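You operate a simulated robot arm through the tools that you are given. There is no shell and no other tool.

You run a simulated robot arm. Do the job below in one go: nothing can be reset, and whatever is moved stays where it is left.

TASK
Put things in order on the top of the dining table. At the end: the pink cup stands where the white filter cartridge stood; the clear glass stands where the pale bun stood; the green clothes peg from the top of the dining table is on the empty pea tin (marked "PEAS"); the pale bun is on the white small dish; the white filter cartridge from the top of the dining table stands where the clear glass stood; whatever was shut is shut again. Leave all else as you found it, and nothing knocked over.

It is judged by the outcome, as a careful person would: the job done as asked, and still so three seconds after it is handed in. It fails if anything else is knocked over, pushed out of place, dropped, spilled or broken.

THE ROBOT
A 6-joint arm with a two-finger gripper, fixed in place. Base frame: the origin is at the foot of the arm, x ahead of it, y to its left, z up; the work surface is at about z = 0. Readings come in m, rad, newtons and seconds.
With the tool pointing down near the work surface it reaches from about 0.18 to 0.48 m from the base axis. Its first joint turns from -1.152 to 1.152 rad. Payload 1.76 kg.
The tool frame sits at the grasp point between the pads (the TCP): z along the fingers, y along the line on which they close. The tips reach 0.029 m beyond it. The gripper opens to 0.082 m. The gripper's body begins 0.058 m behind the TCP.
Orientation is that of the tool frame in the base frame, as a unit quaternion [x, y, z, w]. With the fingers straight down and closing along the base's y, the tool's x points along the base's -x, its y along +y and its z along -z.

THE INTERFACE
- The arm moves only by the tool send_rows. Its argument "deltas" is a list of rows, each a list of 3 entries, a list of its own where there are three numbers: the turn, a rotation vector about the base's x, y, z in degrees, then the shift along the base's x, y, z in m, then the finger opening in m, from 0 to 0.082. In form: [[[ax, ay, az], [x, y, z], hand], ...]. A call has 1 to 20 rows; each row shifts and turns the commanded pose from where the row before left it. A row lasts 0.2 s, in which the tool goes at most 0.05 m and 0.15 rad; a call with a longer step from one row to the next is refused whole, and so is a gripper value outside its range. A pose out of reach is approached as far as the arm can. The call stops where the force on the tool passes 40 N (or 10 N more than at its start, if that is more) or the arm is blocked; 0.2 s more then pass. Each finger halts on what it meets, pressing with about 21 N; the grip force reading is that of the motor and also rises with nothing between the fingers. The clock runs only during rows and for 0.2 s after the last one: add rows that do not move to give the fingers time. It gives the time, the measured TCP pose, the force on the tool (base axes), the opening and the grip force at its end, in the units of the frame above (readings bear some noise), with the torque about the TCP (base axes, N m) and any sound that the robot's microphone picked up, and new pictures: "views" is both (left out), scene, wrist or none.
- Cameras (640 x 400 px; columns grow to the right, rows downward): "scene" is fixed at [0.0632, 0.3386, 0.429]; the picture's right is [-0.70, -0.72, 0.00], its down [-0.39, 0.38, -0.84] and it looks along [0.60, -0.59, -0.54] (base axes); focal length 217 px, centre (320, 200). "wrist" rides on the gripper at [0.079, 0.004, -0.089] in the tool frame; the picture's right is [-0.05, 1.00, 0.00], its down [-0.71, -0.04, -0.71] and it looks along [-0.71, -0.04, 0.71] (tool axes); focal length 256 px, centre (320, 200). There is no depth. A picture from a camera that has moved, and an enlarged one, comes with that camera's place and axes in the base frame and with its lens.
- inspect(camera, box): a new picture of the part [left, top, right, bottom] of that camera's present view, enlarged. It takes no simulated time.
- finish_job(): hands the job in; it is judged then, once.

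Nothing tells you positions but the pictures and the camera data. Unless the task says otherwise, let go and move clear before handing in.

The tools are called after ">>>" as a command line: name --argument value ..., lists and objects as JSON in quotes. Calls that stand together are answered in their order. send_rows: Moves the arm, as the interface text tells. Its arguments: {"type":"object","properties":{"deltas":{"type":"array"},"views":{"type":"string","enum":["both","scene","wrist","none"]}},"required":["deltas"]} The other tools are called the same way: inspect (camera, box) takes an enlarged picture of a part of a camera's view; finish_job () hands the job in.

At the start:

```text
time_s: 0.0
position: [0.1974, -0.1431, 0.3327]
tool_rot: [-0.001, 1.0, -0.001, 0.001]
contact_force: [0.5, -0.2, -0.3]
ft_torque: [-0.01, 0.0, -0.02]
opening: 0.082
gripper_force: 0.0
```

scene: 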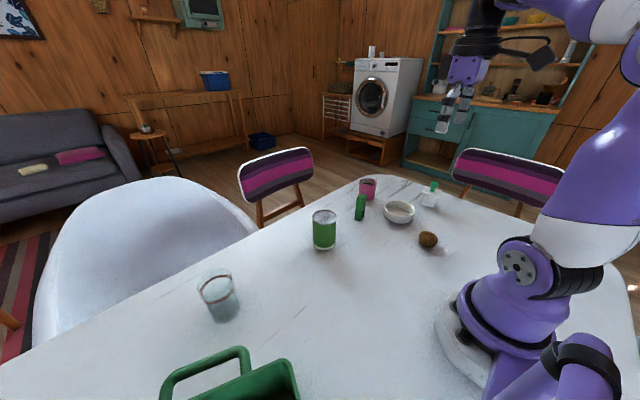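
wrist: 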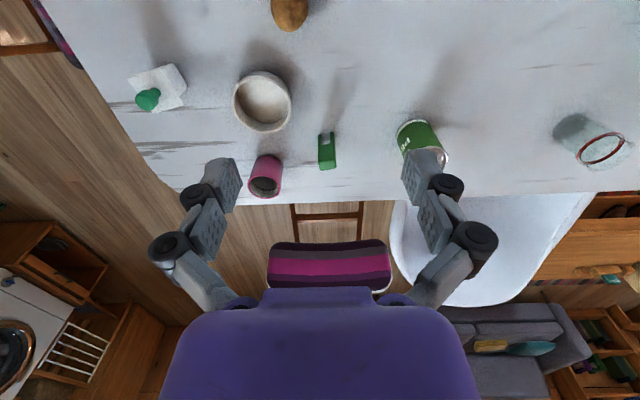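

I see a table with a pink cup, green peg, white dish, a white item with a green cap (likely the filter cartridge), a bun, the PEAS tin, a clear glass and a green carrier. I will look closer before moving.

>>> inspect --camera "scene" --box '[300, 160, 480, 272]'

>>> inspect --camera "scene" --box '[140, 240, 340, 400]'

>>> inspect --camera "wrist" --box '[100, 0, 360, 200]'

>>> inspect --camera "wrist" --box '[360, 60, 640, 220]'

```text
3.56 times, centred on (390, 216) of scene
camera zoom: at [0.0632, 0.3386, 0.429], right [-0.7, -0.72, 0.0], down [-0.39, 0.38, -0.84], along [0.6, -0.59, -0.54], focal length 771 px, centre (71, 143)
```

zoom: 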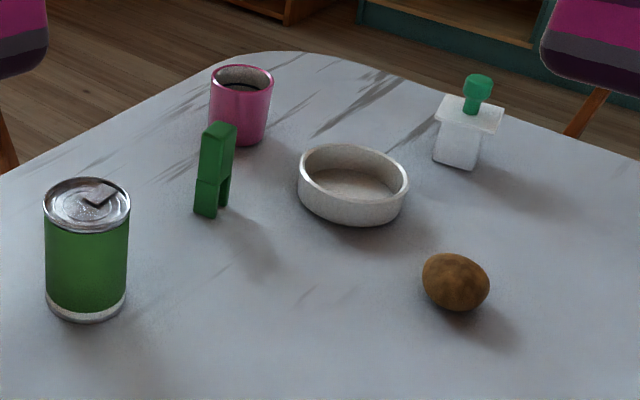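

```text
2.50 times, centred on (240, 320) of scene
camera zoom: at [0.0632, 0.3386, 0.429], right [-0.7, -0.72, 0.0], down [-0.39, 0.38, -0.84], along [0.6, -0.59, -0.54], focal length 542 px, centre (520, -100)
```

zoom: 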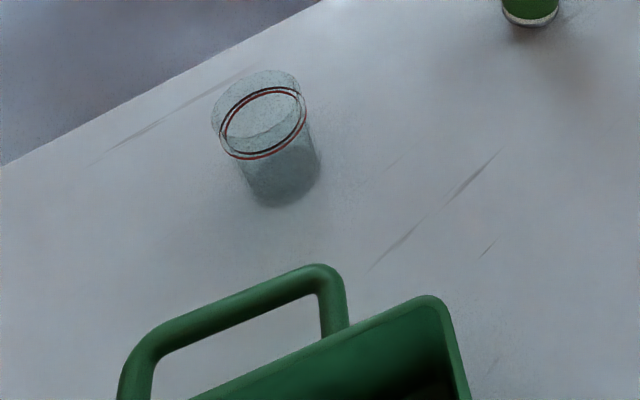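

```text
2.00 times, centred on (230, 100) of wrist
camera zoom: at [0.1179, -0.1377, 0.4211], right [0.05, 1.0, 0.0], down [0.7, -0.04, 0.71], along [0.71, -0.04, -0.71], focal length 512 px, centre (500, 400)
```

zoom: 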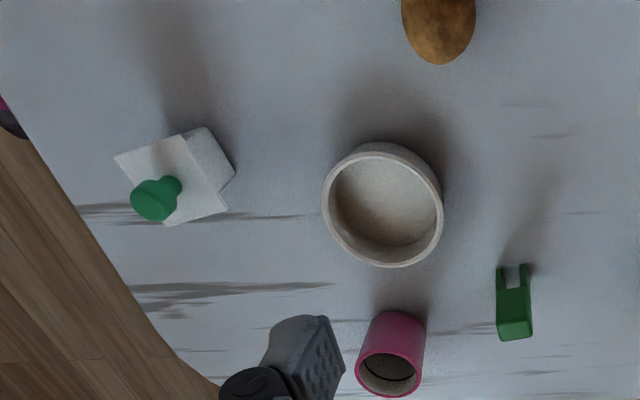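

```text
2.29 times, centred on (500, 140) of wrist
camera zoom: at [0.1179, -0.1377, 0.4211], right [0.05, 1.0, 0.0], down [0.7, -0.04, 0.71], along [0.71, -0.04, -0.71], focal length 585 px, centre (-91, 337)
```

zoom: 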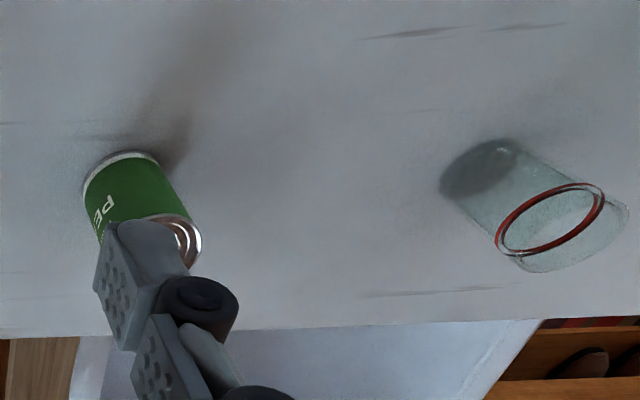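

The pink cup is near (0.43,-0.26), the peg near (0.37,-0.14), the dish near (0.29,-0.24), the brown roundish thing near (0.17,-0.18), the tin near (0.37,0.02), the glass near (0.34,0.27) and the white piece with the green knob near (0.25,-0.39). Next I survey from high up, starting with the left side of the table, to check for anything hidden and refine these numbers.

>>> send_rows --deltas '[[[0, 0, 0], [0.0, 0.048, 0.0], 0.082], [[0, 0, 0], [0.0, 0.048, 0.0], 0.082], [[0, 0, 0], [0.0, 0.048, 0.0], 0.082], [[0, 0, 0], [0.0, 0.048, 0.0], 0.082], [[0, 0, 0], [0.0, 0.048, 0.0], 0.082], [[0, 0, 0], [0.0, 0.048, 0.0], 0.082], [[0, 0, 0], [0, 0, 0], 0.082]]' --views "both"

```text
time_s: 1.6
position: [0.1961, 0.1464, 0.3317]
tool_rot: [0.0, 1.0, 0.0, 0.001]
contact_force: [0.1, 0.0, -0.3]
ft_torque: [0.02, -0.01, 0.01]
opening: 0.0822
gripper_force: 0.0
camera wrist: at [0.1175, 0.1511, 0.4209], right [0.05, 1.0, 0.0], down [0.7, -0.04, 0.71], along [0.71, -0.04, -0.71], focal length 256 px, centre (320, 200)
```

scene: 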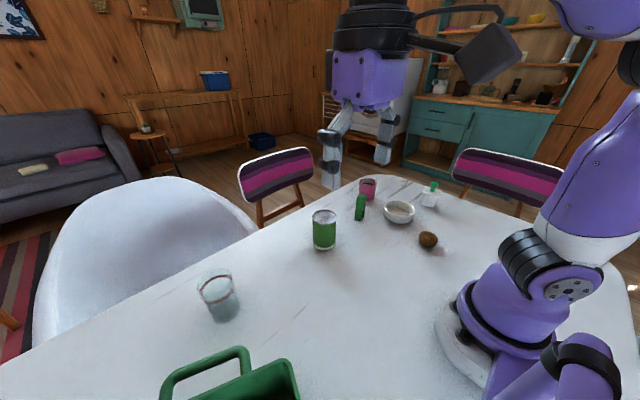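
wrist: 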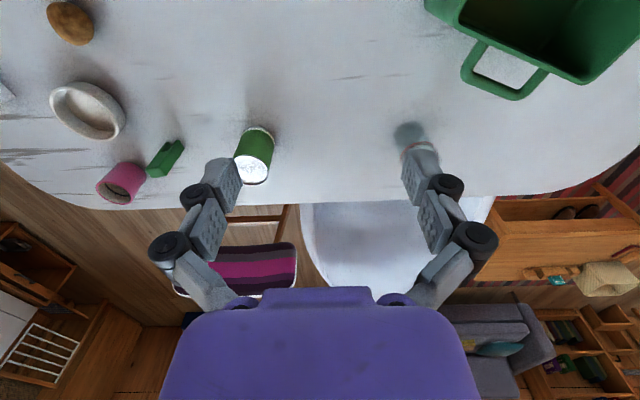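

>>> inspect --camera "wrist" --box '[200, 80, 480, 255]'

>>> inspect --camera "wrist" --box '[0, 0, 280, 210]'

>>> inspect --camera "wrist" --box '[400, 0, 640, 150]'

```text
2.29 times, centred on (340, 168) of wrist
camera zoom: at [0.1175, 0.1511, 0.4209], right [0.05, 1.0, 0.0], down [0.7, -0.04, 0.71], along [0.71, -0.04, -0.71], focal length 585 px, centre (274, 274)
```

zoom: 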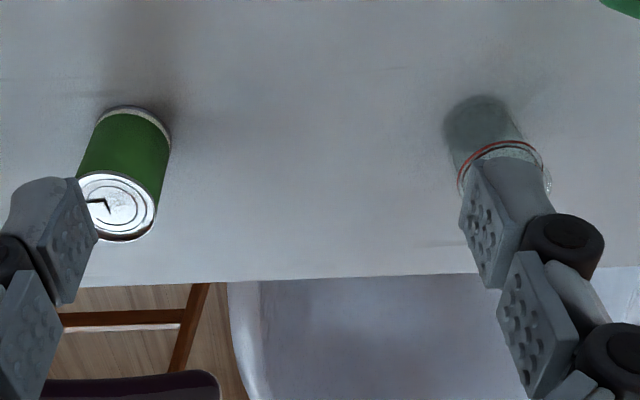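

```text
1.90 times, centred on (140, 105) of wrist
camera zoom: at [0.1175, 0.1511, 0.4209], right [0.05, 1.0, 0.0], down [0.7, -0.04, 0.71], along [0.71, -0.04, -0.71], focal length 488 px, centre (663, 381)
```

zoom: 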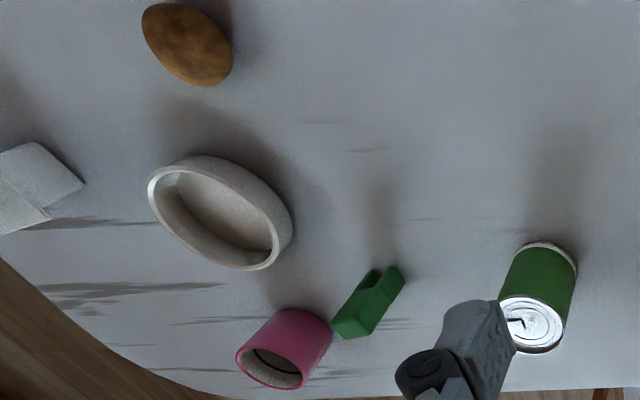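

```text
2.67 times, centred on (520, 75) of wrist
camera zoom: at [0.1175, 0.1511, 0.4209], right [0.05, 1.0, 0.0], down [0.7, -0.04, 0.71], along [0.71, -0.04, -0.71], focal length 683 px, centre (-213, 533)
```

zoom: 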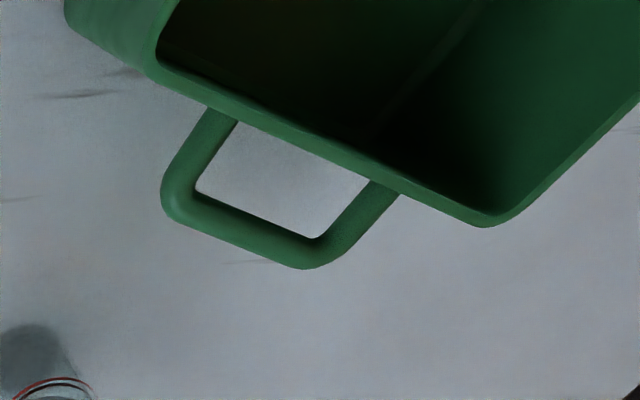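

The tin is lidded, upright near (0.37,0.025) with its top at about z=0.095. The glass is near (0.376,0.305), the caddy is empty, and nothing else is on the table. Next I go over towards the bun for a closer look.

>>> send_rows --deltas '[[[0, 0, 0], [-0.004, -0.04, -0.01], 0.082], [[0, 0, 0], [-0.004, -0.04, -0.01], 0.082], [[0, 0, 0], [-0.004, -0.04, -0.01], 0.082], [[0, 0, 0], [-0.004, -0.04, -0.015], 0.082], [[0, 0, 0], [-0.004, -0.04, -0.015], 0.082], [[0, 0, 0], [-0.004, -0.04, -0.015], 0.082], [[0, 0, 0], [-0.004, -0.04, -0.015], 0.082], [[0, 0, 0], [-0.004, -0.04, -0.015], 0.082], [[0, 0, 0], [0, 0, 0], 0.082]]' --views "both"

```text
time_s: 3.6
position: [0.1649, -0.1771, 0.227]
tool_rot: [0.0, 1.0, 0.0, 0.0]
contact_force: [0.1, 0.3, 0.5]
ft_torque: [0.02, 0.04, 0.02]
opening: 0.0817
gripper_force: 0.1
camera wrist: at [0.0855, -0.1707, 0.316], right [0.05, 1.0, 0.0], down [0.7, -0.04, 0.71], along [0.71, -0.04, -0.71], focal length 256 px, centre (320, 200)
```

scene: 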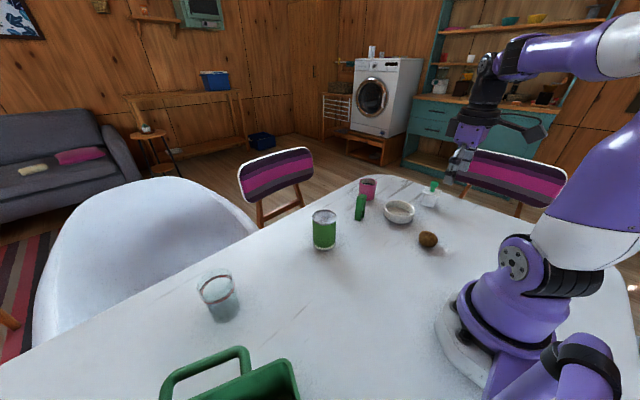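
wrist: 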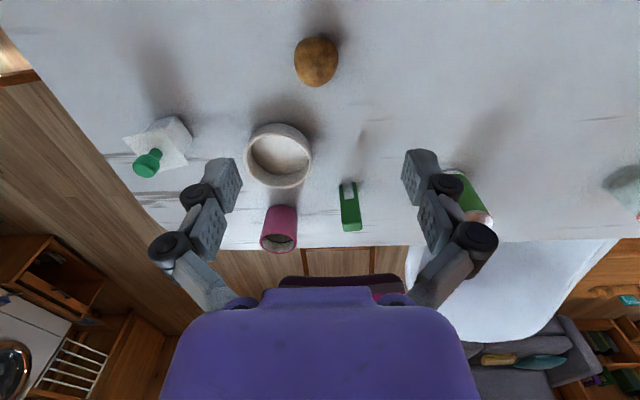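

>>> inspect --camera "wrist" --box '[240, 10, 400, 110]'

>>> inspect --camera "wrist" --box '[100, 90, 260, 190]'

>>> inspect --camera "wrist" --box '[230, 110, 422, 260]'

>>> inspect --camera "scene" --box '[380, 170, 460, 260]'

```text
4.00 times, centred on (320, 60) of wrist
camera zoom: at [0.0855, -0.1707, 0.316], right [0.05, 1.0, 0.0], down [0.7, -0.04, 0.71], along [0.71, -0.04, -0.71], focal length 1024 px, centre (320, 760)
```

zoom: 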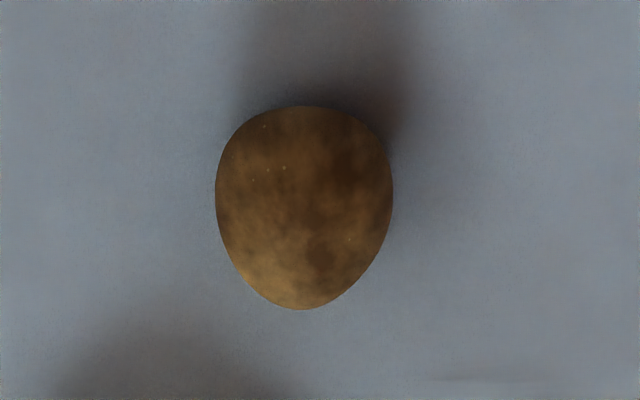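

```text
4.00 times, centred on (180, 140) of wrist
camera zoom: at [0.0855, -0.1707, 0.316], right [0.05, 1.0, 0.0], down [0.7, -0.04, 0.71], along [0.71, -0.04, -0.71], focal length 1024 px, centre (880, 440)
```

zoom: 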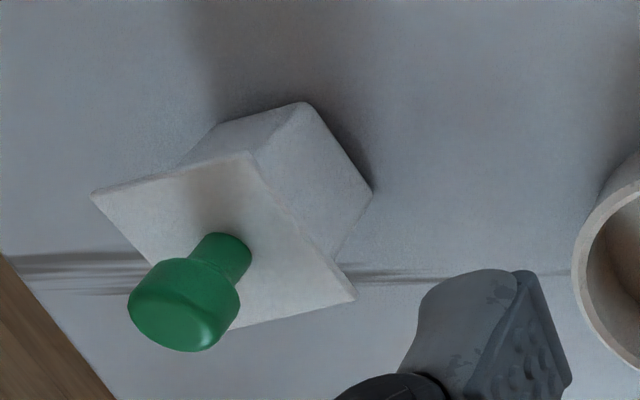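

```text
2.67 times, centred on (326, 185) of wrist
camera zoom: at [0.0855, -0.1707, 0.316], right [0.05, 1.0, 0.0], down [0.7, -0.04, 0.71], along [0.71, -0.04, -0.71], focal length 683 px, centre (304, 240)
```

zoom: 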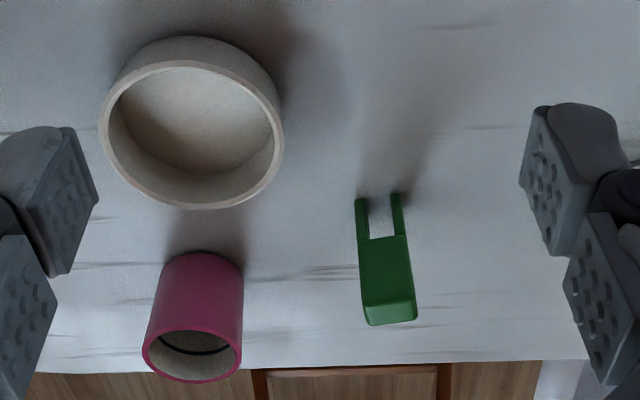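

```text
4.44 times, centred on (420, 215) of scene
camera zoom: at [0.0632, 0.3386, 0.429], right [-0.7, -0.72, 0.0], down [-0.39, 0.38, -0.84], along [0.6, -0.59, -0.54], focal length 964 px, centre (-124, 133)
```

zoom: 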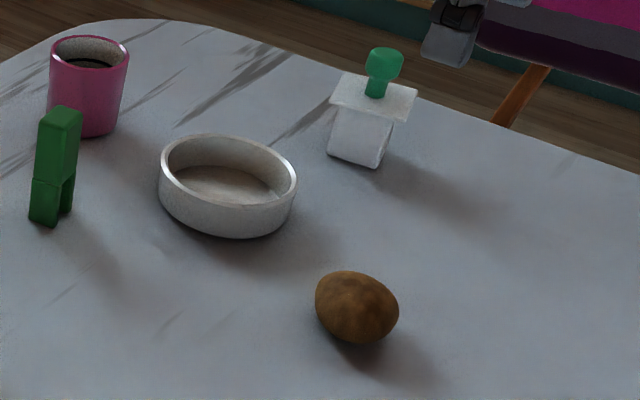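

The bun is an egg-like shape, about 0.047 m wide along y, centred near (0.173,-0.180), and the dish centre is near (0.293,-0.243). Next I lower over the bun with the fingers open, stop partway and check the alignment.

>>> send_rows --deltas '[[[0, 0, 0], [0.004, -0.002, -0.04], 0.082], [[0, 0, 0], [0.003, -0.001, -0.04], 0.082], [[0, 0, 0], [0, 0, -0.03], 0.082], [[0, 0, 0], [0, 0, 0], 0.082], [[0, 0, 0], [0, 0, 0], 0.082]]' --views "both"

```text
time_s: 4.8
position: [0.171, -0.179, 0.1174]
tool_rot: [0.0, 1.0, 0.0, 0.001]
contact_force: [0.3, -0.1, -0.6]
ft_torque: [-0.05, 0.02, 0.01]
opening: 0.0818
gripper_force: 0.1
camera wrist: at [0.0927, -0.1733, 0.2068], right [0.05, 1.0, 0.0], down [0.7, -0.04, 0.71], along [0.71, -0.04, -0.71], focal length 256 px, centre (320, 200)
```

scene: 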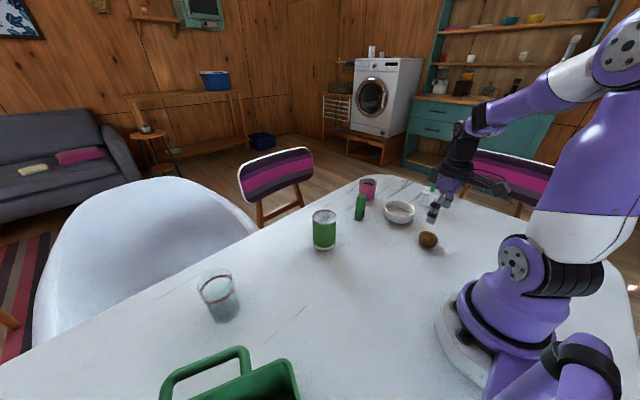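
wrist: 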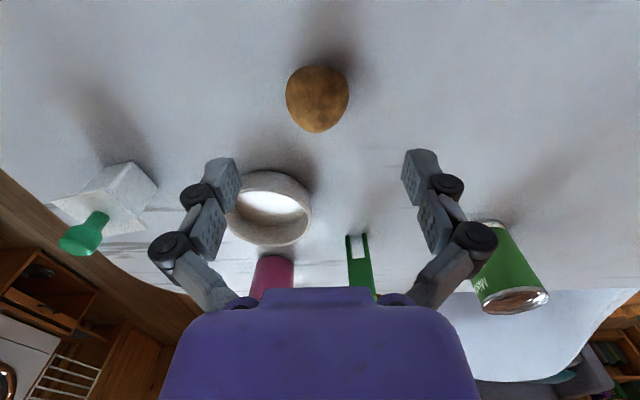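

The bun sits centred between the fingers, at (0.1727,-0.1795) against the tool's (0.171,-0.179). Next I go down to about z=0.04 and close on it.

>>> send_rows --deltas '[[[0, 0, 0], [0.002, 0, -0.03], 0.082], [[0, 0, 0], [0, 0, -0.03], 0.082], [[0, 0, 0], [0, 0, -0.018], 0.082], [[0, 0, 0], [0, 0, 0], 0.082], [[0, 0, 0], [0, 0, 0], 0.06], [[0, 0, 0], [0, 0, 0], 0.045], [[0, 0, 0], [0, 0, 0], 0.035], [[0, 0, 0], [0, 0, 0], 0.035]]' --views "both"

```text
time_s: 6.6
position: [0.1727, -0.178, 0.0375]
tool_rot: [0.0, 1.0, 0.0, 0.001]
contact_force: [0.0, 0.0, 3.3]
ft_torque: [0.01, 0.0, 0.02]
opening: 0.0457
gripper_force: 21.3
camera wrist: at [0.0946, -0.1731, 0.1283], right [0.05, 1.0, 0.0], down [0.7, -0.04, 0.71], along [0.71, -0.04, -0.71], focal length 256 px, centre (320, 200)
```

scene: 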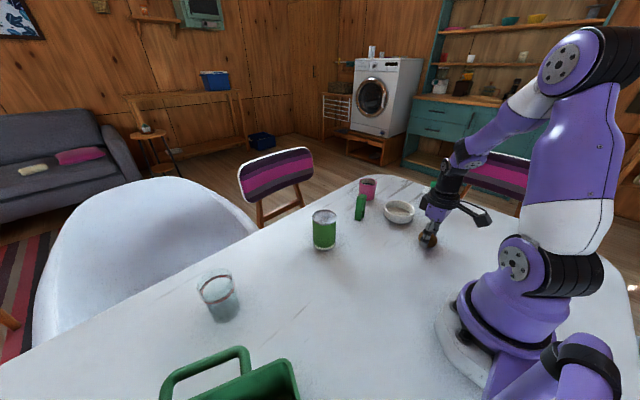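
wrist: 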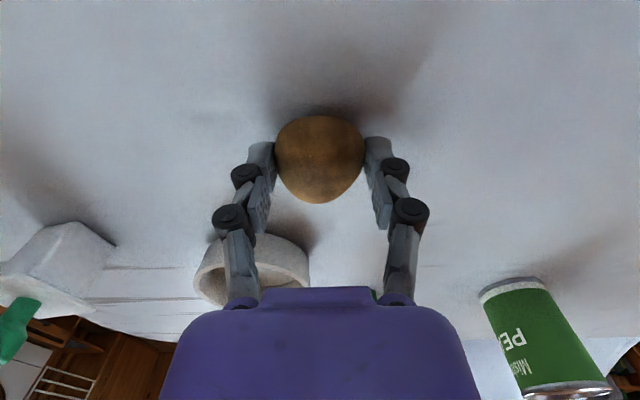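

The bun is gripped at an opening of 0.046. Next I lift it and carry it over the dish at (0.293,-0.242), staying high.

>>> send_rows --deltas '[[[0, 0, 0], [0, 0, 0.02], 0.035], [[0, 0, 0], [0, 0, 0.04], 0.035], [[0, 0, 0], [0, 0, 0.04], 0.035], [[0, 0, 0], [0.04, -0.021, 0], 0.035], [[0, 0, 0], [0.04, -0.021, 0], 0.035], [[0, 0, 0], [0.04, -0.021, 0], 0.035], [[0, 0, 0], [0, 0, 0], 0.035], [[0, 0, 0], [0, 0, 0], 0.035]]' --views "both"

```text
time_s: 8.4
position: [0.294, -0.2405, 0.1382]
tool_rot: [0.0, 1.0, 0.0, 0.001]
contact_force: [0.9, -1.0, -0.5]
ft_torque: [0.03, 0.01, 0.03]
opening: 0.0454
gripper_force: 21.0
camera wrist: at [0.2148, -0.2348, 0.2282], right [0.05, 1.0, 0.0], down [0.7, -0.04, 0.71], along [0.71, -0.04, -0.71], focal length 256 px, centre (320, 200)
```

scene: 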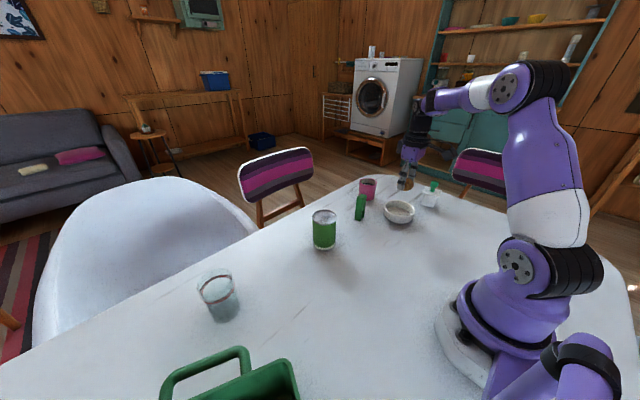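
wrist: 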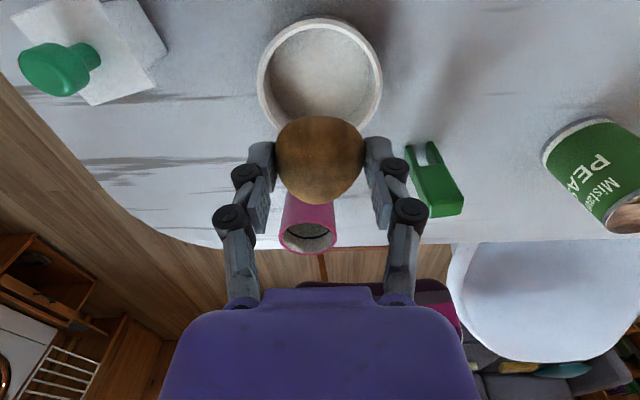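

>>> inspect --camera "wrist" --box '[220, 0, 420, 140]'

>>> inspect --camera "scene" --box '[350, 160, 460, 240]'

```text
2.86 times, centred on (320, 70) of wrist
camera zoom: at [0.2148, -0.2348, 0.2282], right [0.05, 1.0, 0.0], down [0.7, -0.04, 0.71], along [0.71, -0.04, -0.71], focal length 731 px, centre (320, 571)
```

zoom: 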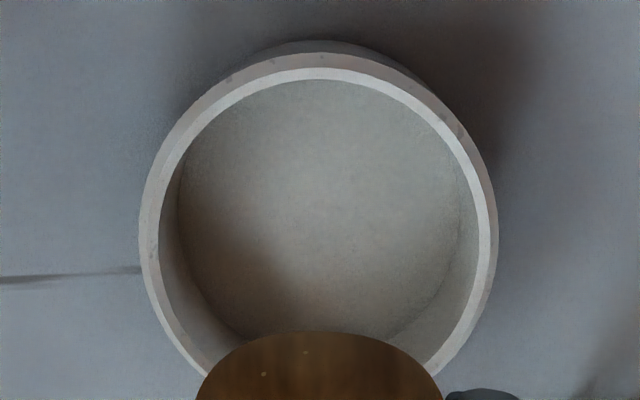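

```text
5.00 times, centred on (405, 200) of scene
camera zoom: at [0.0632, 0.3386, 0.429], right [-0.7, -0.72, 0.0], down [-0.39, 0.38, -0.84], along [0.6, -0.59, -0.54], focal length 1084 px, centre (-105, 200)
```

zoom: 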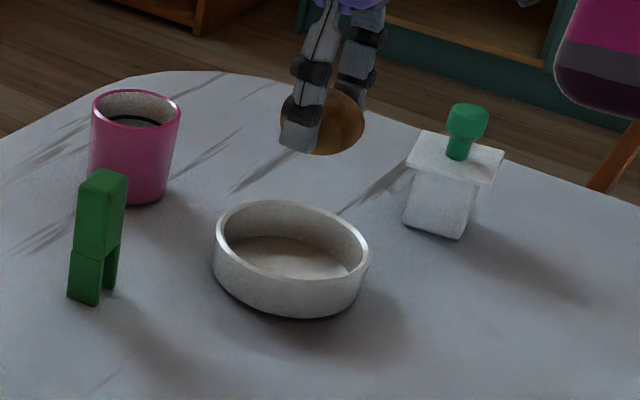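

The dish centre is about (0.295,-0.241), right under the tool, and the bun hangs roughly 0.0375 m below the TCP. Next I lower it into the dish slowly.

>>> send_rows --deltas '[[[0, 0, 0], [0, 0, -0.03], 0.035], [[0, 0, 0], [0, 0, -0.03], 0.035], [[0, 0, 0], [0, 0, -0.02], 0.035], [[0, 0, 0], [0, 0, -0.01], 0.035], [[0, 0, 0], [0, 0, -0.003], 0.035], [[0, 0, 0], [0, 0, 0], 0.035]]' --views "both"

```text
time_s: 9.8
position: [0.2923, -0.2405, 0.0455]
tool_rot: [0.0, 1.0, 0.001, 0.0]
contact_force: [-2.1, 0.2, 1.9]
ft_torque: [-0.02, 0.05, -0.02]
opening: 0.0458
gripper_force: 20.9
camera wrist: at [0.2144, -0.2358, 0.1352], right [0.05, 1.0, 0.0], down [0.7, -0.04, 0.71], along [0.71, -0.04, -0.71], focal length 256 px, centre (320, 200)
```

scene: 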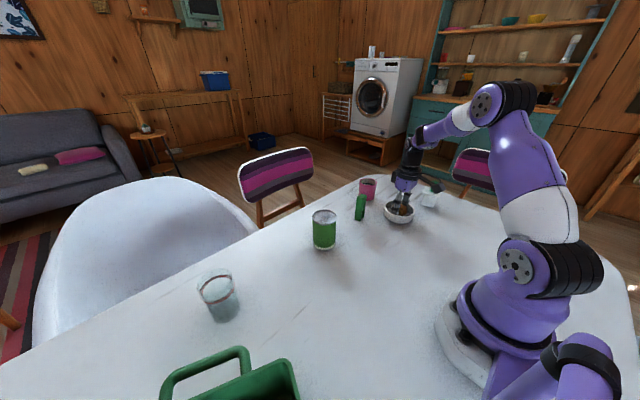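
wrist: 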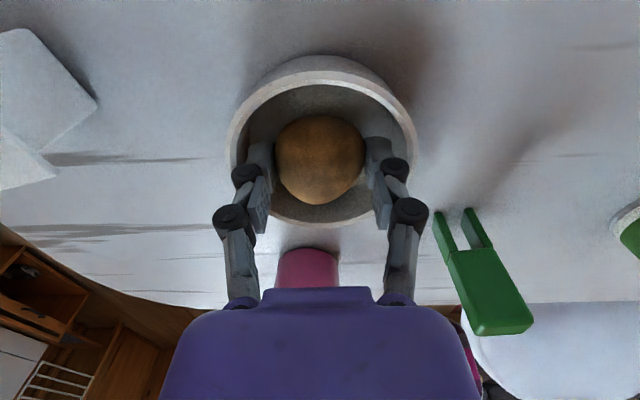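

The bun is inside the dish between the walls and close to the floor. Next I inch down to find contact.

>>> send_rows --deltas '[[[0, 0, 0], [0, 0, -0.002], 0.035], [[0, 0, 0], [0, 0, 0], 0.035]]' --views "none"

>>> inspect --camera "wrist" --box '[220, 40, 420, 240]'

```text
time_s: 10.4
position: [0.294, -0.2404, 0.0445]
tool_rot: [0.0, 1.0, 0.0, 0.002]
contact_force: [0.6, 0.8, 15.4]
ft_torque: [0.05, -0.1, 0.02]
opening: 0.045
gripper_force: 21.2
```

```text
2.00 times, centred on (320, 140) of wrist
camera zoom: at [0.2148, -0.236, 0.1336], right [0.05, 1.0, 0.0], down [0.7, -0.04, 0.71], along [0.71, -0.04, -0.7], focal length 512 px, centre (320, 320)
```

zoom: 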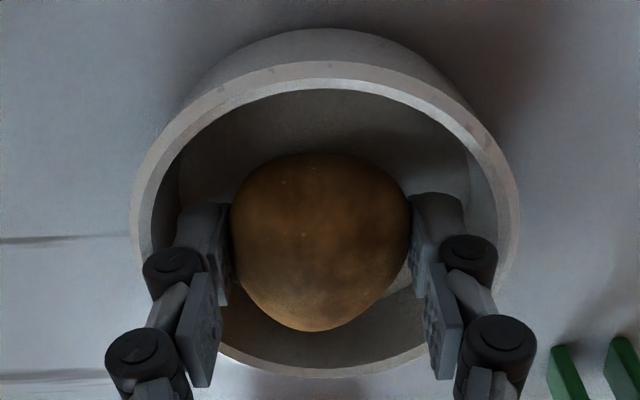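

The bun rests on the dish floor (15 N upward). Next I open only a little so the fingers don't push the dish walls, and rise straight up.

>>> send_rows --deltas '[[[0, 0, 0], [0, 0, 0.001], 0.047], [[0, 0, 0], [0, 0, 0], 0.05], [[0, 0, 0], [0, 0, 0], 0.052], [[0, 0, 0], [0, 0, 0], 0.052], [[0, 0, 0], [0, 0, 0.01], 0.052], [[0, 0, 0], [0, 0, 0.02], 0.054], [[0, 0, 0], [0, 0, 0.03], 0.06], [[0, 0, 0], [0, 0, 0.04], 0.075], [[0, 0, 0], [0, 0, 0.04], 0.082], [[0, 0, 0], [0, 0, 0], 0.082]]' --views "both"

```text
time_s: 12.6
position: [0.2925, -0.2405, 0.1869]
tool_rot: [0.0, 1.0, 0.0, 0.001]
contact_force: [0.0, 0.6, 0.7]
ft_torque: [0.0, 0.02, 0.03]
opening: 0.0819
gripper_force: 0.1
camera wrist: at [0.2142, -0.2359, 0.2752], right [0.05, 1.0, 0.0], down [0.7, -0.04, 0.71], along [0.71, -0.04, -0.71], focal length 256 px, centre (320, 200)
```

scene: 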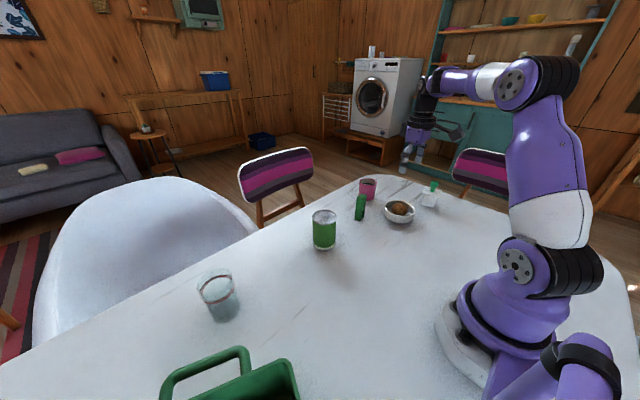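
wrist: 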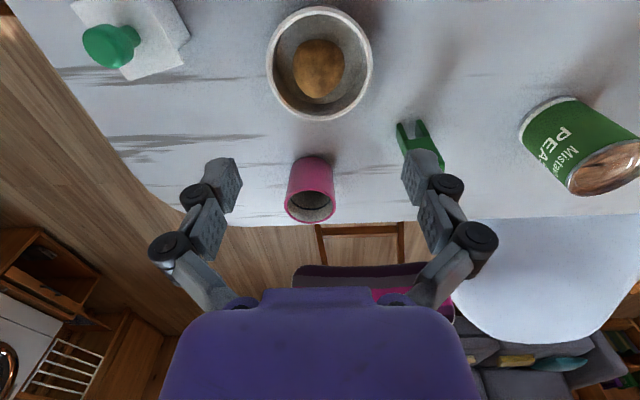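

The bun now sits in the dish. Next I travel at height over to the glass side, turning the tool to about 39° so it lines up radially with the glass.

>>> send_rows --deltas '[[[0, 0, 0], [0, 0.03, 0.03], 0.082], [[0, 0, 3.5], [0, 0.042, 0.01], 0.082], [[0, 0, 3.5], [0, 0.042, 0], 0.082], [[0, 0, 3.5], [0, 0.042, 0], 0.082], [[0, 0, 3.5], [0, 0.042, 0], 0.082], [[0, 0, 3.5], [0, 0.042, 0], 0.082], [[0, 0, 3.5], [0, 0.042, 0], 0.082], [[0, 0, 3.5], [0, 0.042, 0], 0.082], [[0, 0, 3.5], [0, 0.042, 0], 0.082], [[0, 0, 3.5], [0, 0.042, 0], 0.082], [[0, 0, 3.5], [0, 0.042, 0], 0.082], [[0, 0, 4], [0, 0.03, 0], 0.082], [[0, 0, 0], [0, 0, 0], 0.082], [[0, 0, 0], [0, 0, 0], 0.082]]' --views "both"

```text
time_s: 15.6
position: [0.2939, 0.2393, 0.2223]
tool_rot: [-0.333, 0.943, 0.001, 0.0]
contact_force: [0.0, 0.0, 0.3]
ft_torque: [-0.02, 0.01, 0.01]
opening: 0.082
gripper_force: 0.0
camera wrist: at [0.2297, 0.1931, 0.314], right [-0.59, 0.81, 0.0], down [0.57, 0.41, 0.71], along [0.57, 0.42, -0.71], focal length 256 px, centre (320, 200)
```

scene: 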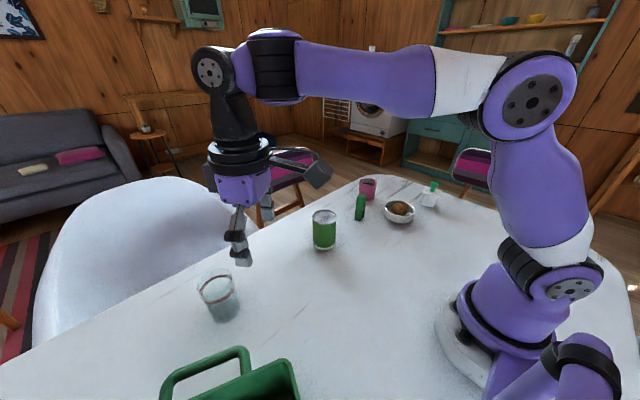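
wrist: 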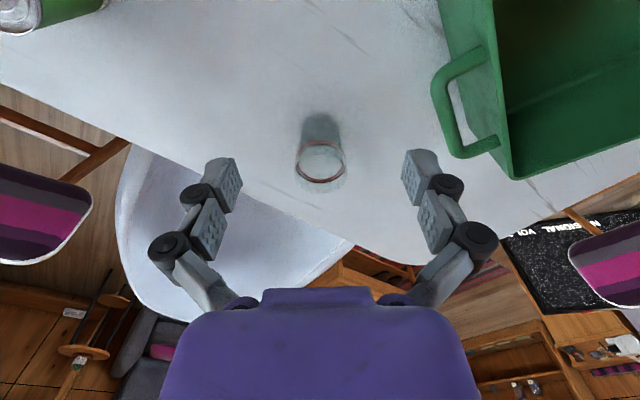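

>>> inspect --camera "wrist" --box '[240, 90, 400, 210]'

>>> inspect --camera "scene" --box '[170, 250, 270, 340]'

```text
3.33 times, centred on (320, 150) of wrist
camera zoom: at [0.2297, 0.1931, 0.314], right [-0.59, 0.81, 0.0], down [0.57, 0.41, 0.71], along [0.57, 0.42, -0.71], focal length 853 px, centre (320, 367)
```

zoom: 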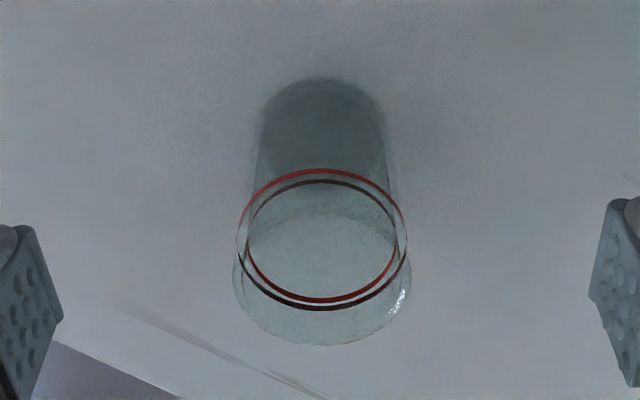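

```text
4.44 times, centred on (220, 295) of scene
camera zoom: at [0.0632, 0.3386, 0.429], right [-0.7, -0.72, 0.0], down [-0.39, 0.38, -0.84], along [0.6, -0.59, -0.54], focal length 964 px, centre (764, -222)
```

zoom: 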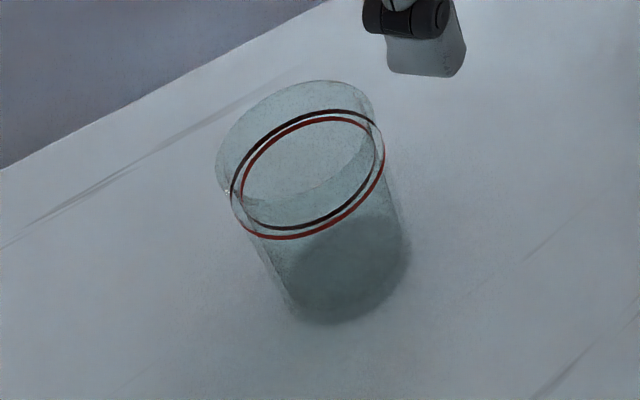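

The glass stands at about (0.373,0.301), base about 0.052 m and rim about 0.060 m across, roughly 0.09 m tall, with just a painted red line and no visible drink. Next I centre the tool over it and go down partway.

>>> send_rows --deltas '[[[0, 0, 0], [0.026, 0.0205, -0.01], 0.082], [[0, 0, 0], [0.026, 0.0205, -0.02], 0.082], [[0, 0, 0], [0.027, 0.0207, -0.03], 0.082], [[0, 0, 0], [0, 0, 0], 0.082], [[0, 0, 0], [0, 0, 0], 0.082]]' --views "both"

```text
time_s: 16.8
position: [0.3513, 0.2884, 0.1615]
tool_rot: [-0.335, 0.942, 0.0, 0.001]
contact_force: [0.1, -1.0, 0.4]
ft_torque: [-0.02, 0.02, -0.01]
opening: 0.0819
gripper_force: 0.1
out of reach, approached as far as the arm can: row 3
camera wrist: at [0.288, 0.2431, 0.2514], right [-0.59, 0.81, 0.0], down [0.57, 0.41, 0.71], along [0.57, 0.42, -0.71], focal length 256 px, centre (320, 200)
```

scene: 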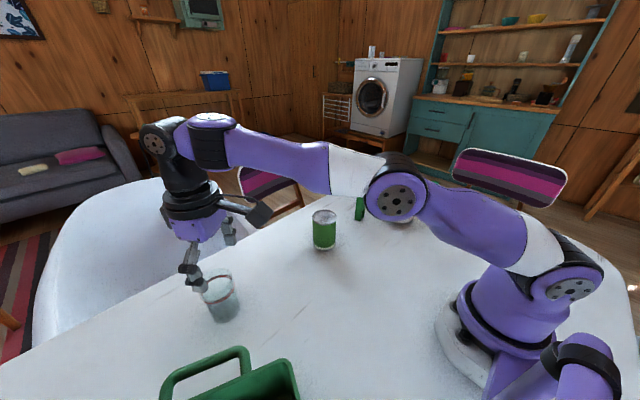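
wrist: 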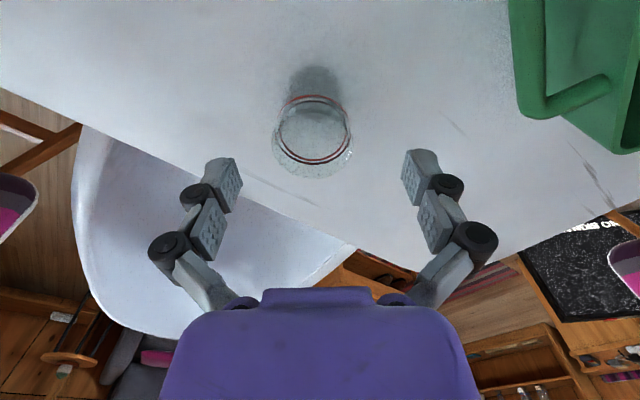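

The arm can't reach that radius at this height with the tool vertical. I will tilt the tool outward about the closing axis by 16°, which keeps the pads tangent to the glass, while still well above the rim.

>>> send_rows --deltas '[[[5.03, -6.22, 0], [0, 0, 0], 0.082], [[5.03, -6.22, 0], [0, 0, 0], 0.082], [[0, 0, 0], [0, 0, 0], 0.082], [[0, 0, 0], [0, 0, 0], 0.082]]' --views "both"

```text
time_s: 17.8
position: [0.3521, 0.289, 0.1619]
tool_rot: [-0.331, 0.933, 0.048, 0.132]
contact_force: [-0.4, -0.3, 0.0]
ft_torque: [0.01, 0.02, 0.02]
opening: 0.0818
gripper_force: 0.0
camera wrist: at [0.2713, 0.2296, 0.2262], right [-0.59, 0.81, 0.01], down [0.4, 0.27, 0.88], along [0.7, 0.52, -0.48], focal length 256 px, centre (320, 200)
```

scene: 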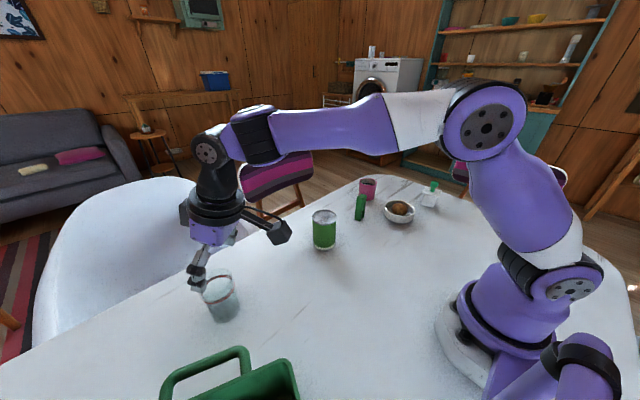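
wrist: 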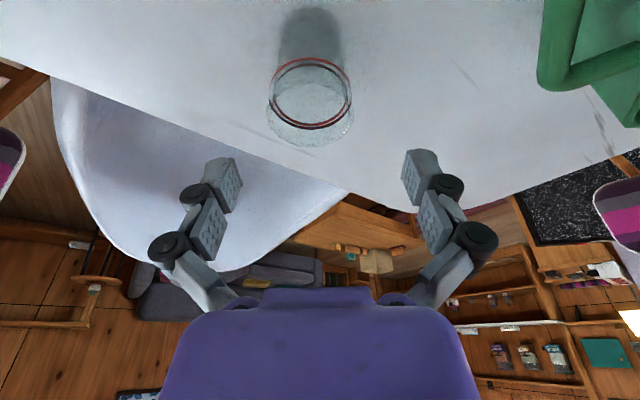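

The commanded pose restarts from the reached one, so I am at (0.352,0.289,0.162) with 16° tilt. I will zoom in to refine the glass position.

>>> inspect --camera "wrist" --box '[220, 0, 420, 160]'

>>> inspect --camera "scene" --box '[170, 240, 270, 330]'

```text
2.50 times, centred on (320, 80) of wrist
camera zoom: at [0.2713, 0.2296, 0.2262], right [-0.59, 0.81, 0.01], down [0.4, 0.27, 0.88], along [0.7, 0.52, -0.48], focal length 640 px, centre (320, 500)
```

zoom: 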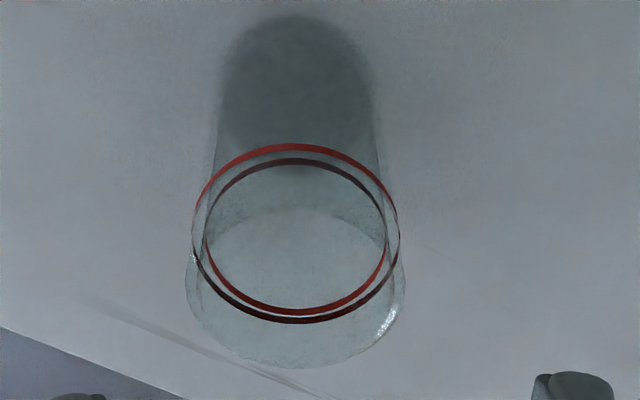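

```text
4.44 times, centred on (220, 285) of scene
camera zoom: at [0.0632, 0.3386, 0.429], right [-0.7, -0.72, 0.0], down [-0.39, 0.38, -0.84], along [0.6, -0.59, -0.54], focal length 964 px, centre (764, -178)
```

zoom: 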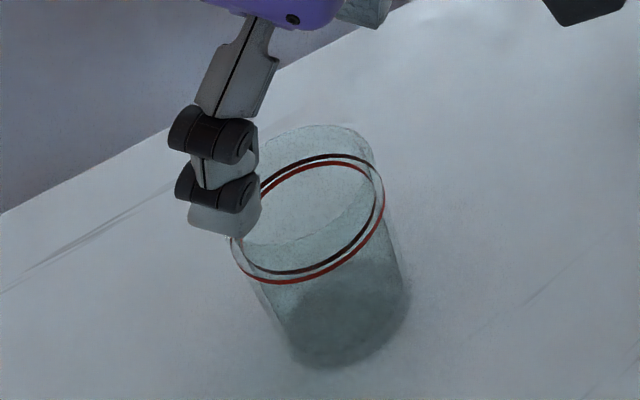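

Averaging the views, the glass is at about (0.3715,0.2995). Next I move the tilted tool over it and lower partway with the fingers straddling it.

>>> send_rows --deltas '[[[0, 0, 0], [0.0195, 0.0105, 0], 0.082], [[0, 0, 0], [0, 0, -0.02], 0.082], [[0, 0, 0], [0, 0, -0.01], 0.082], [[0, 0, 0], [0, 0, 0], 0.082], [[0, 0, 0], [0, 0, 0], 0.082]]' --views "both"

>>> inspect --camera "wrist" --box '[190, 20, 450, 200]'

>>> inspect --camera "scene" --box '[170, 230, 290, 340]'

```text
time_s: 19.0
position: [0.3713, 0.3004, 0.1305]
tool_rot: [-0.33, 0.934, 0.047, 0.132]
contact_force: [0.0, 0.1, 0.7]
ft_torque: [0.01, 0.0, -0.02]
opening: 0.082
gripper_force: 0.0
camera wrist: at [0.2907, 0.2405, 0.1959], right [-0.59, 0.81, 0.01], down [0.4, 0.27, 0.88], along [0.7, 0.52, -0.48], focal length 256 px, centre (320, 200)
```

scene: 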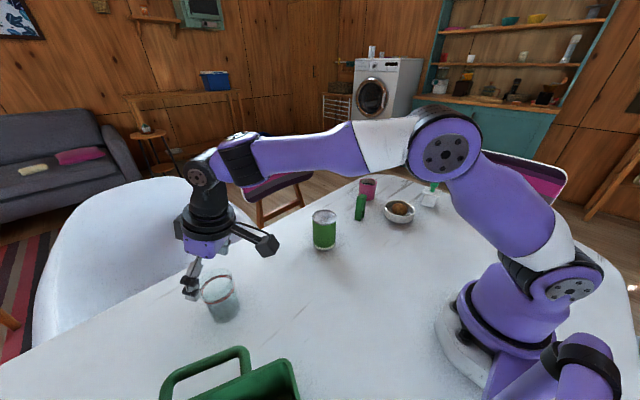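
wrist: 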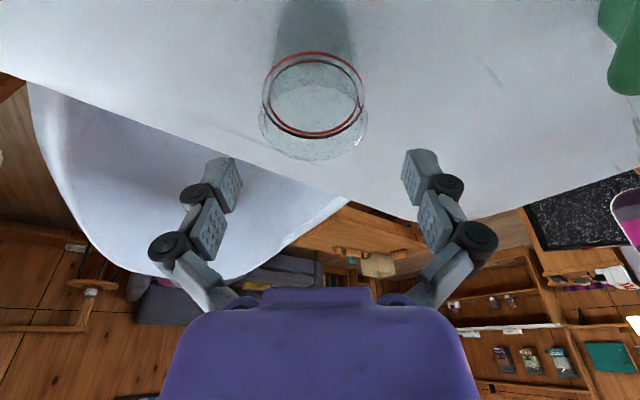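

```text
2.22 times, centred on (320, 110) of wrist
camera zoom: at [0.2907, 0.2405, 0.1959], right [-0.59, 0.81, 0.01], down [0.4, 0.27, 0.88], along [0.7, 0.52, -0.48], focal length 569 px, centre (320, 400)
```

zoom: 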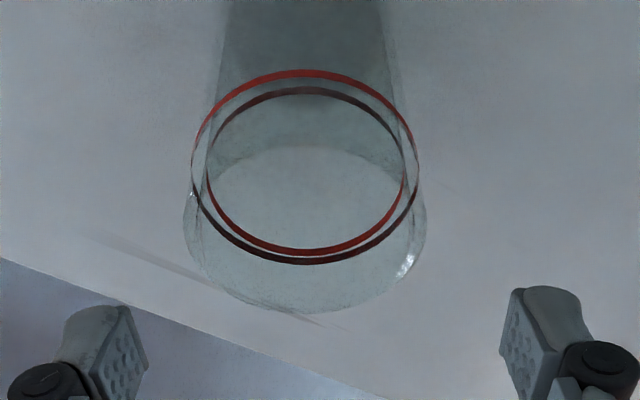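

```text
3.64 times, centred on (230, 285) of scene
camera zoom: at [0.0632, 0.3386, 0.429], right [-0.7, -0.72, 0.0], down [-0.39, 0.38, -0.84], along [0.6, -0.59, -0.54], focal length 788 px, centre (647, -109)
```

zoom: 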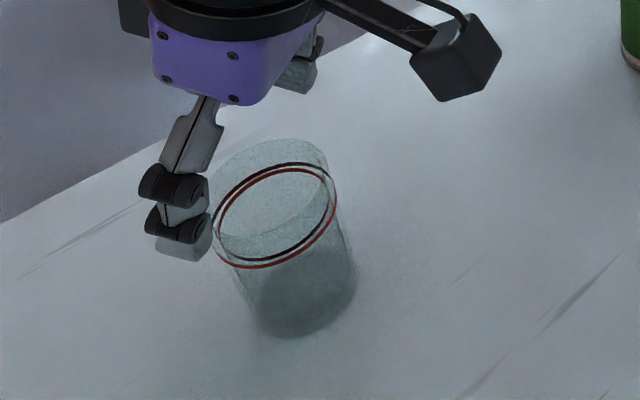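

The glass is about 3.5 mm to one side of the finger mid-line. I will correct this by (+0.0025,-0.0025), descend to z of about 0.048 and close gently.

>>> send_rows --deltas '[[[0, 0, 0], [0.0025, -0.0025, 0], 0.082], [[0, 0, 0], [0, 0, -0.03], 0.082], [[0, 0, 0], [0, 0, -0.03], 0.082], [[0, 0, 0], [0, 0, -0.022], 0.082], [[0, 0, 0], [0, 0, 0], 0.082], [[0, 0, 0], [0, 0, 0], 0.082]]' --views "both"

>>> inspect --camera "wrist" --box '[190, 20, 450, 200]'

>>> inspect --camera "scene" --box '[170, 230, 290, 340]'

```text
time_s: 20.4
position: [0.3737, 0.2966, 0.0496]
tool_rot: [-0.33, 0.933, 0.046, 0.132]
contact_force: [-0.3, -0.3, -0.3]
ft_torque: [0.02, -0.01, -0.03]
opening: 0.0822
gripper_force: 0.1
camera wrist: at [0.2934, 0.2381, 0.114], right [-0.59, 0.81, 0.01], down [0.4, 0.27, 0.88], along [0.7, 0.52, -0.48], focal length 256 px, centre (320, 200)
```

scene: 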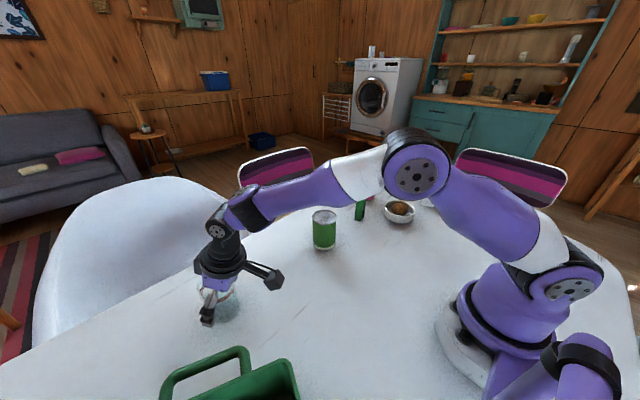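
wrist: 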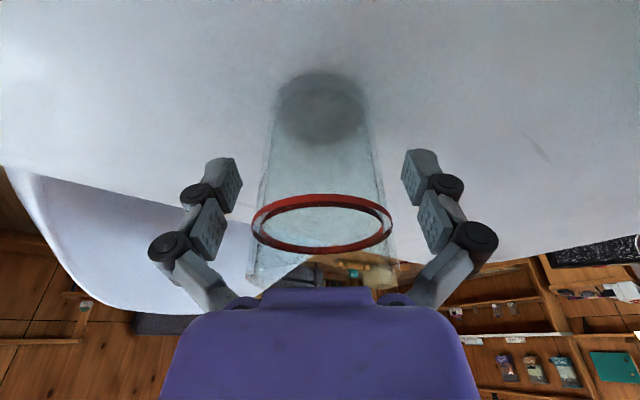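

```text
2.22 times, centred on (320, 110) of wrist
camera zoom: at [0.2934, 0.2381, 0.114], right [-0.59, 0.81, 0.01], down [0.4, 0.27, 0.88], along [0.7, 0.52, -0.48], focal length 569 px, centre (320, 400)
```

zoom: 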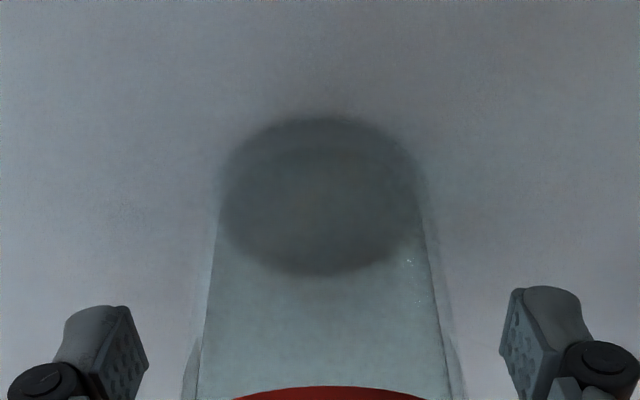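

```text
3.64 times, centred on (230, 285) of scene
camera zoom: at [0.0632, 0.3386, 0.429], right [-0.7, -0.72, 0.0], down [-0.39, 0.38, -0.84], along [0.6, -0.59, -0.54], focal length 788 px, centre (647, -109)
```

zoom: 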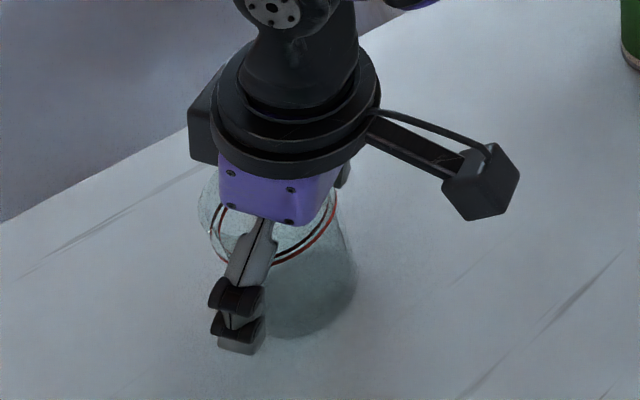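

The glass now sits between the fingers, base centred at (0.373,0.2985), which is also the target spot for the cartridge later. Next I close and do a small test lift.

>>> send_rows --deltas '[[[0, 0, 0], [0, 0, 0], 0.07], [[0, 0, 0], [0, 0, 0], 0.06], [[0, 0, 0], [0, 0, 0], 0.05], [[0, 0, 0], [0, 0, 0], 0.045], [[0, 0, 0], [0, 0, 0], 0.045], [[0, 0, 0], [0, 0, 0.015], 0.045], [[0, 0, 0], [0, 0, 0], 0.045]]' --views "both"

```text
time_s: 22.0
position: [0.3736, 0.2973, 0.0651]
tool_rot: [-0.33, 0.934, 0.046, 0.132]
contact_force: [-0.6, -0.8, -1.1]
ft_torque: [0.01, 0.01, 0.01]
opening: 0.0565
gripper_force: 20.9
camera wrist: at [0.2932, 0.2377, 0.1291], right [-0.59, 0.81, 0.01], down [0.4, 0.28, 0.87], along [0.7, 0.52, -0.49], focal length 256 px, centre (320, 200)
```

scene: 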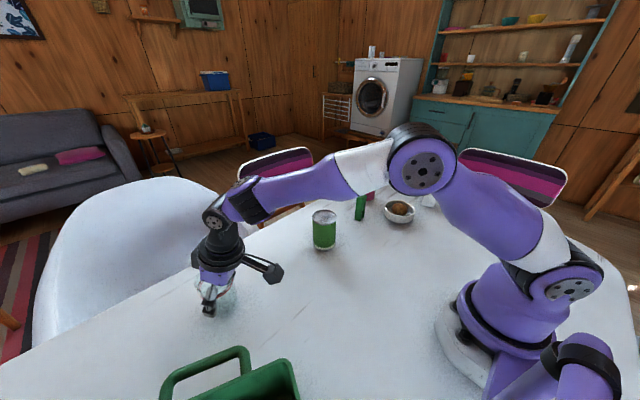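
wrist: 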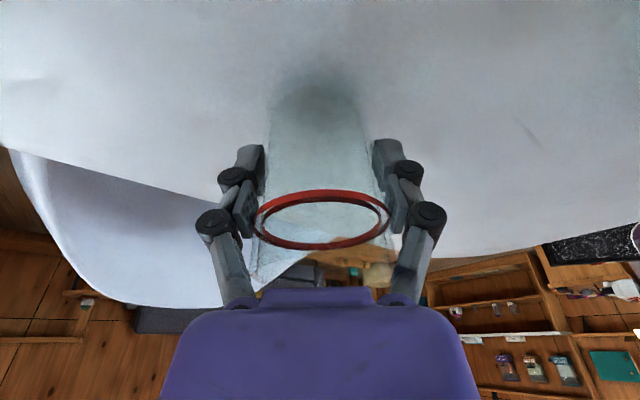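

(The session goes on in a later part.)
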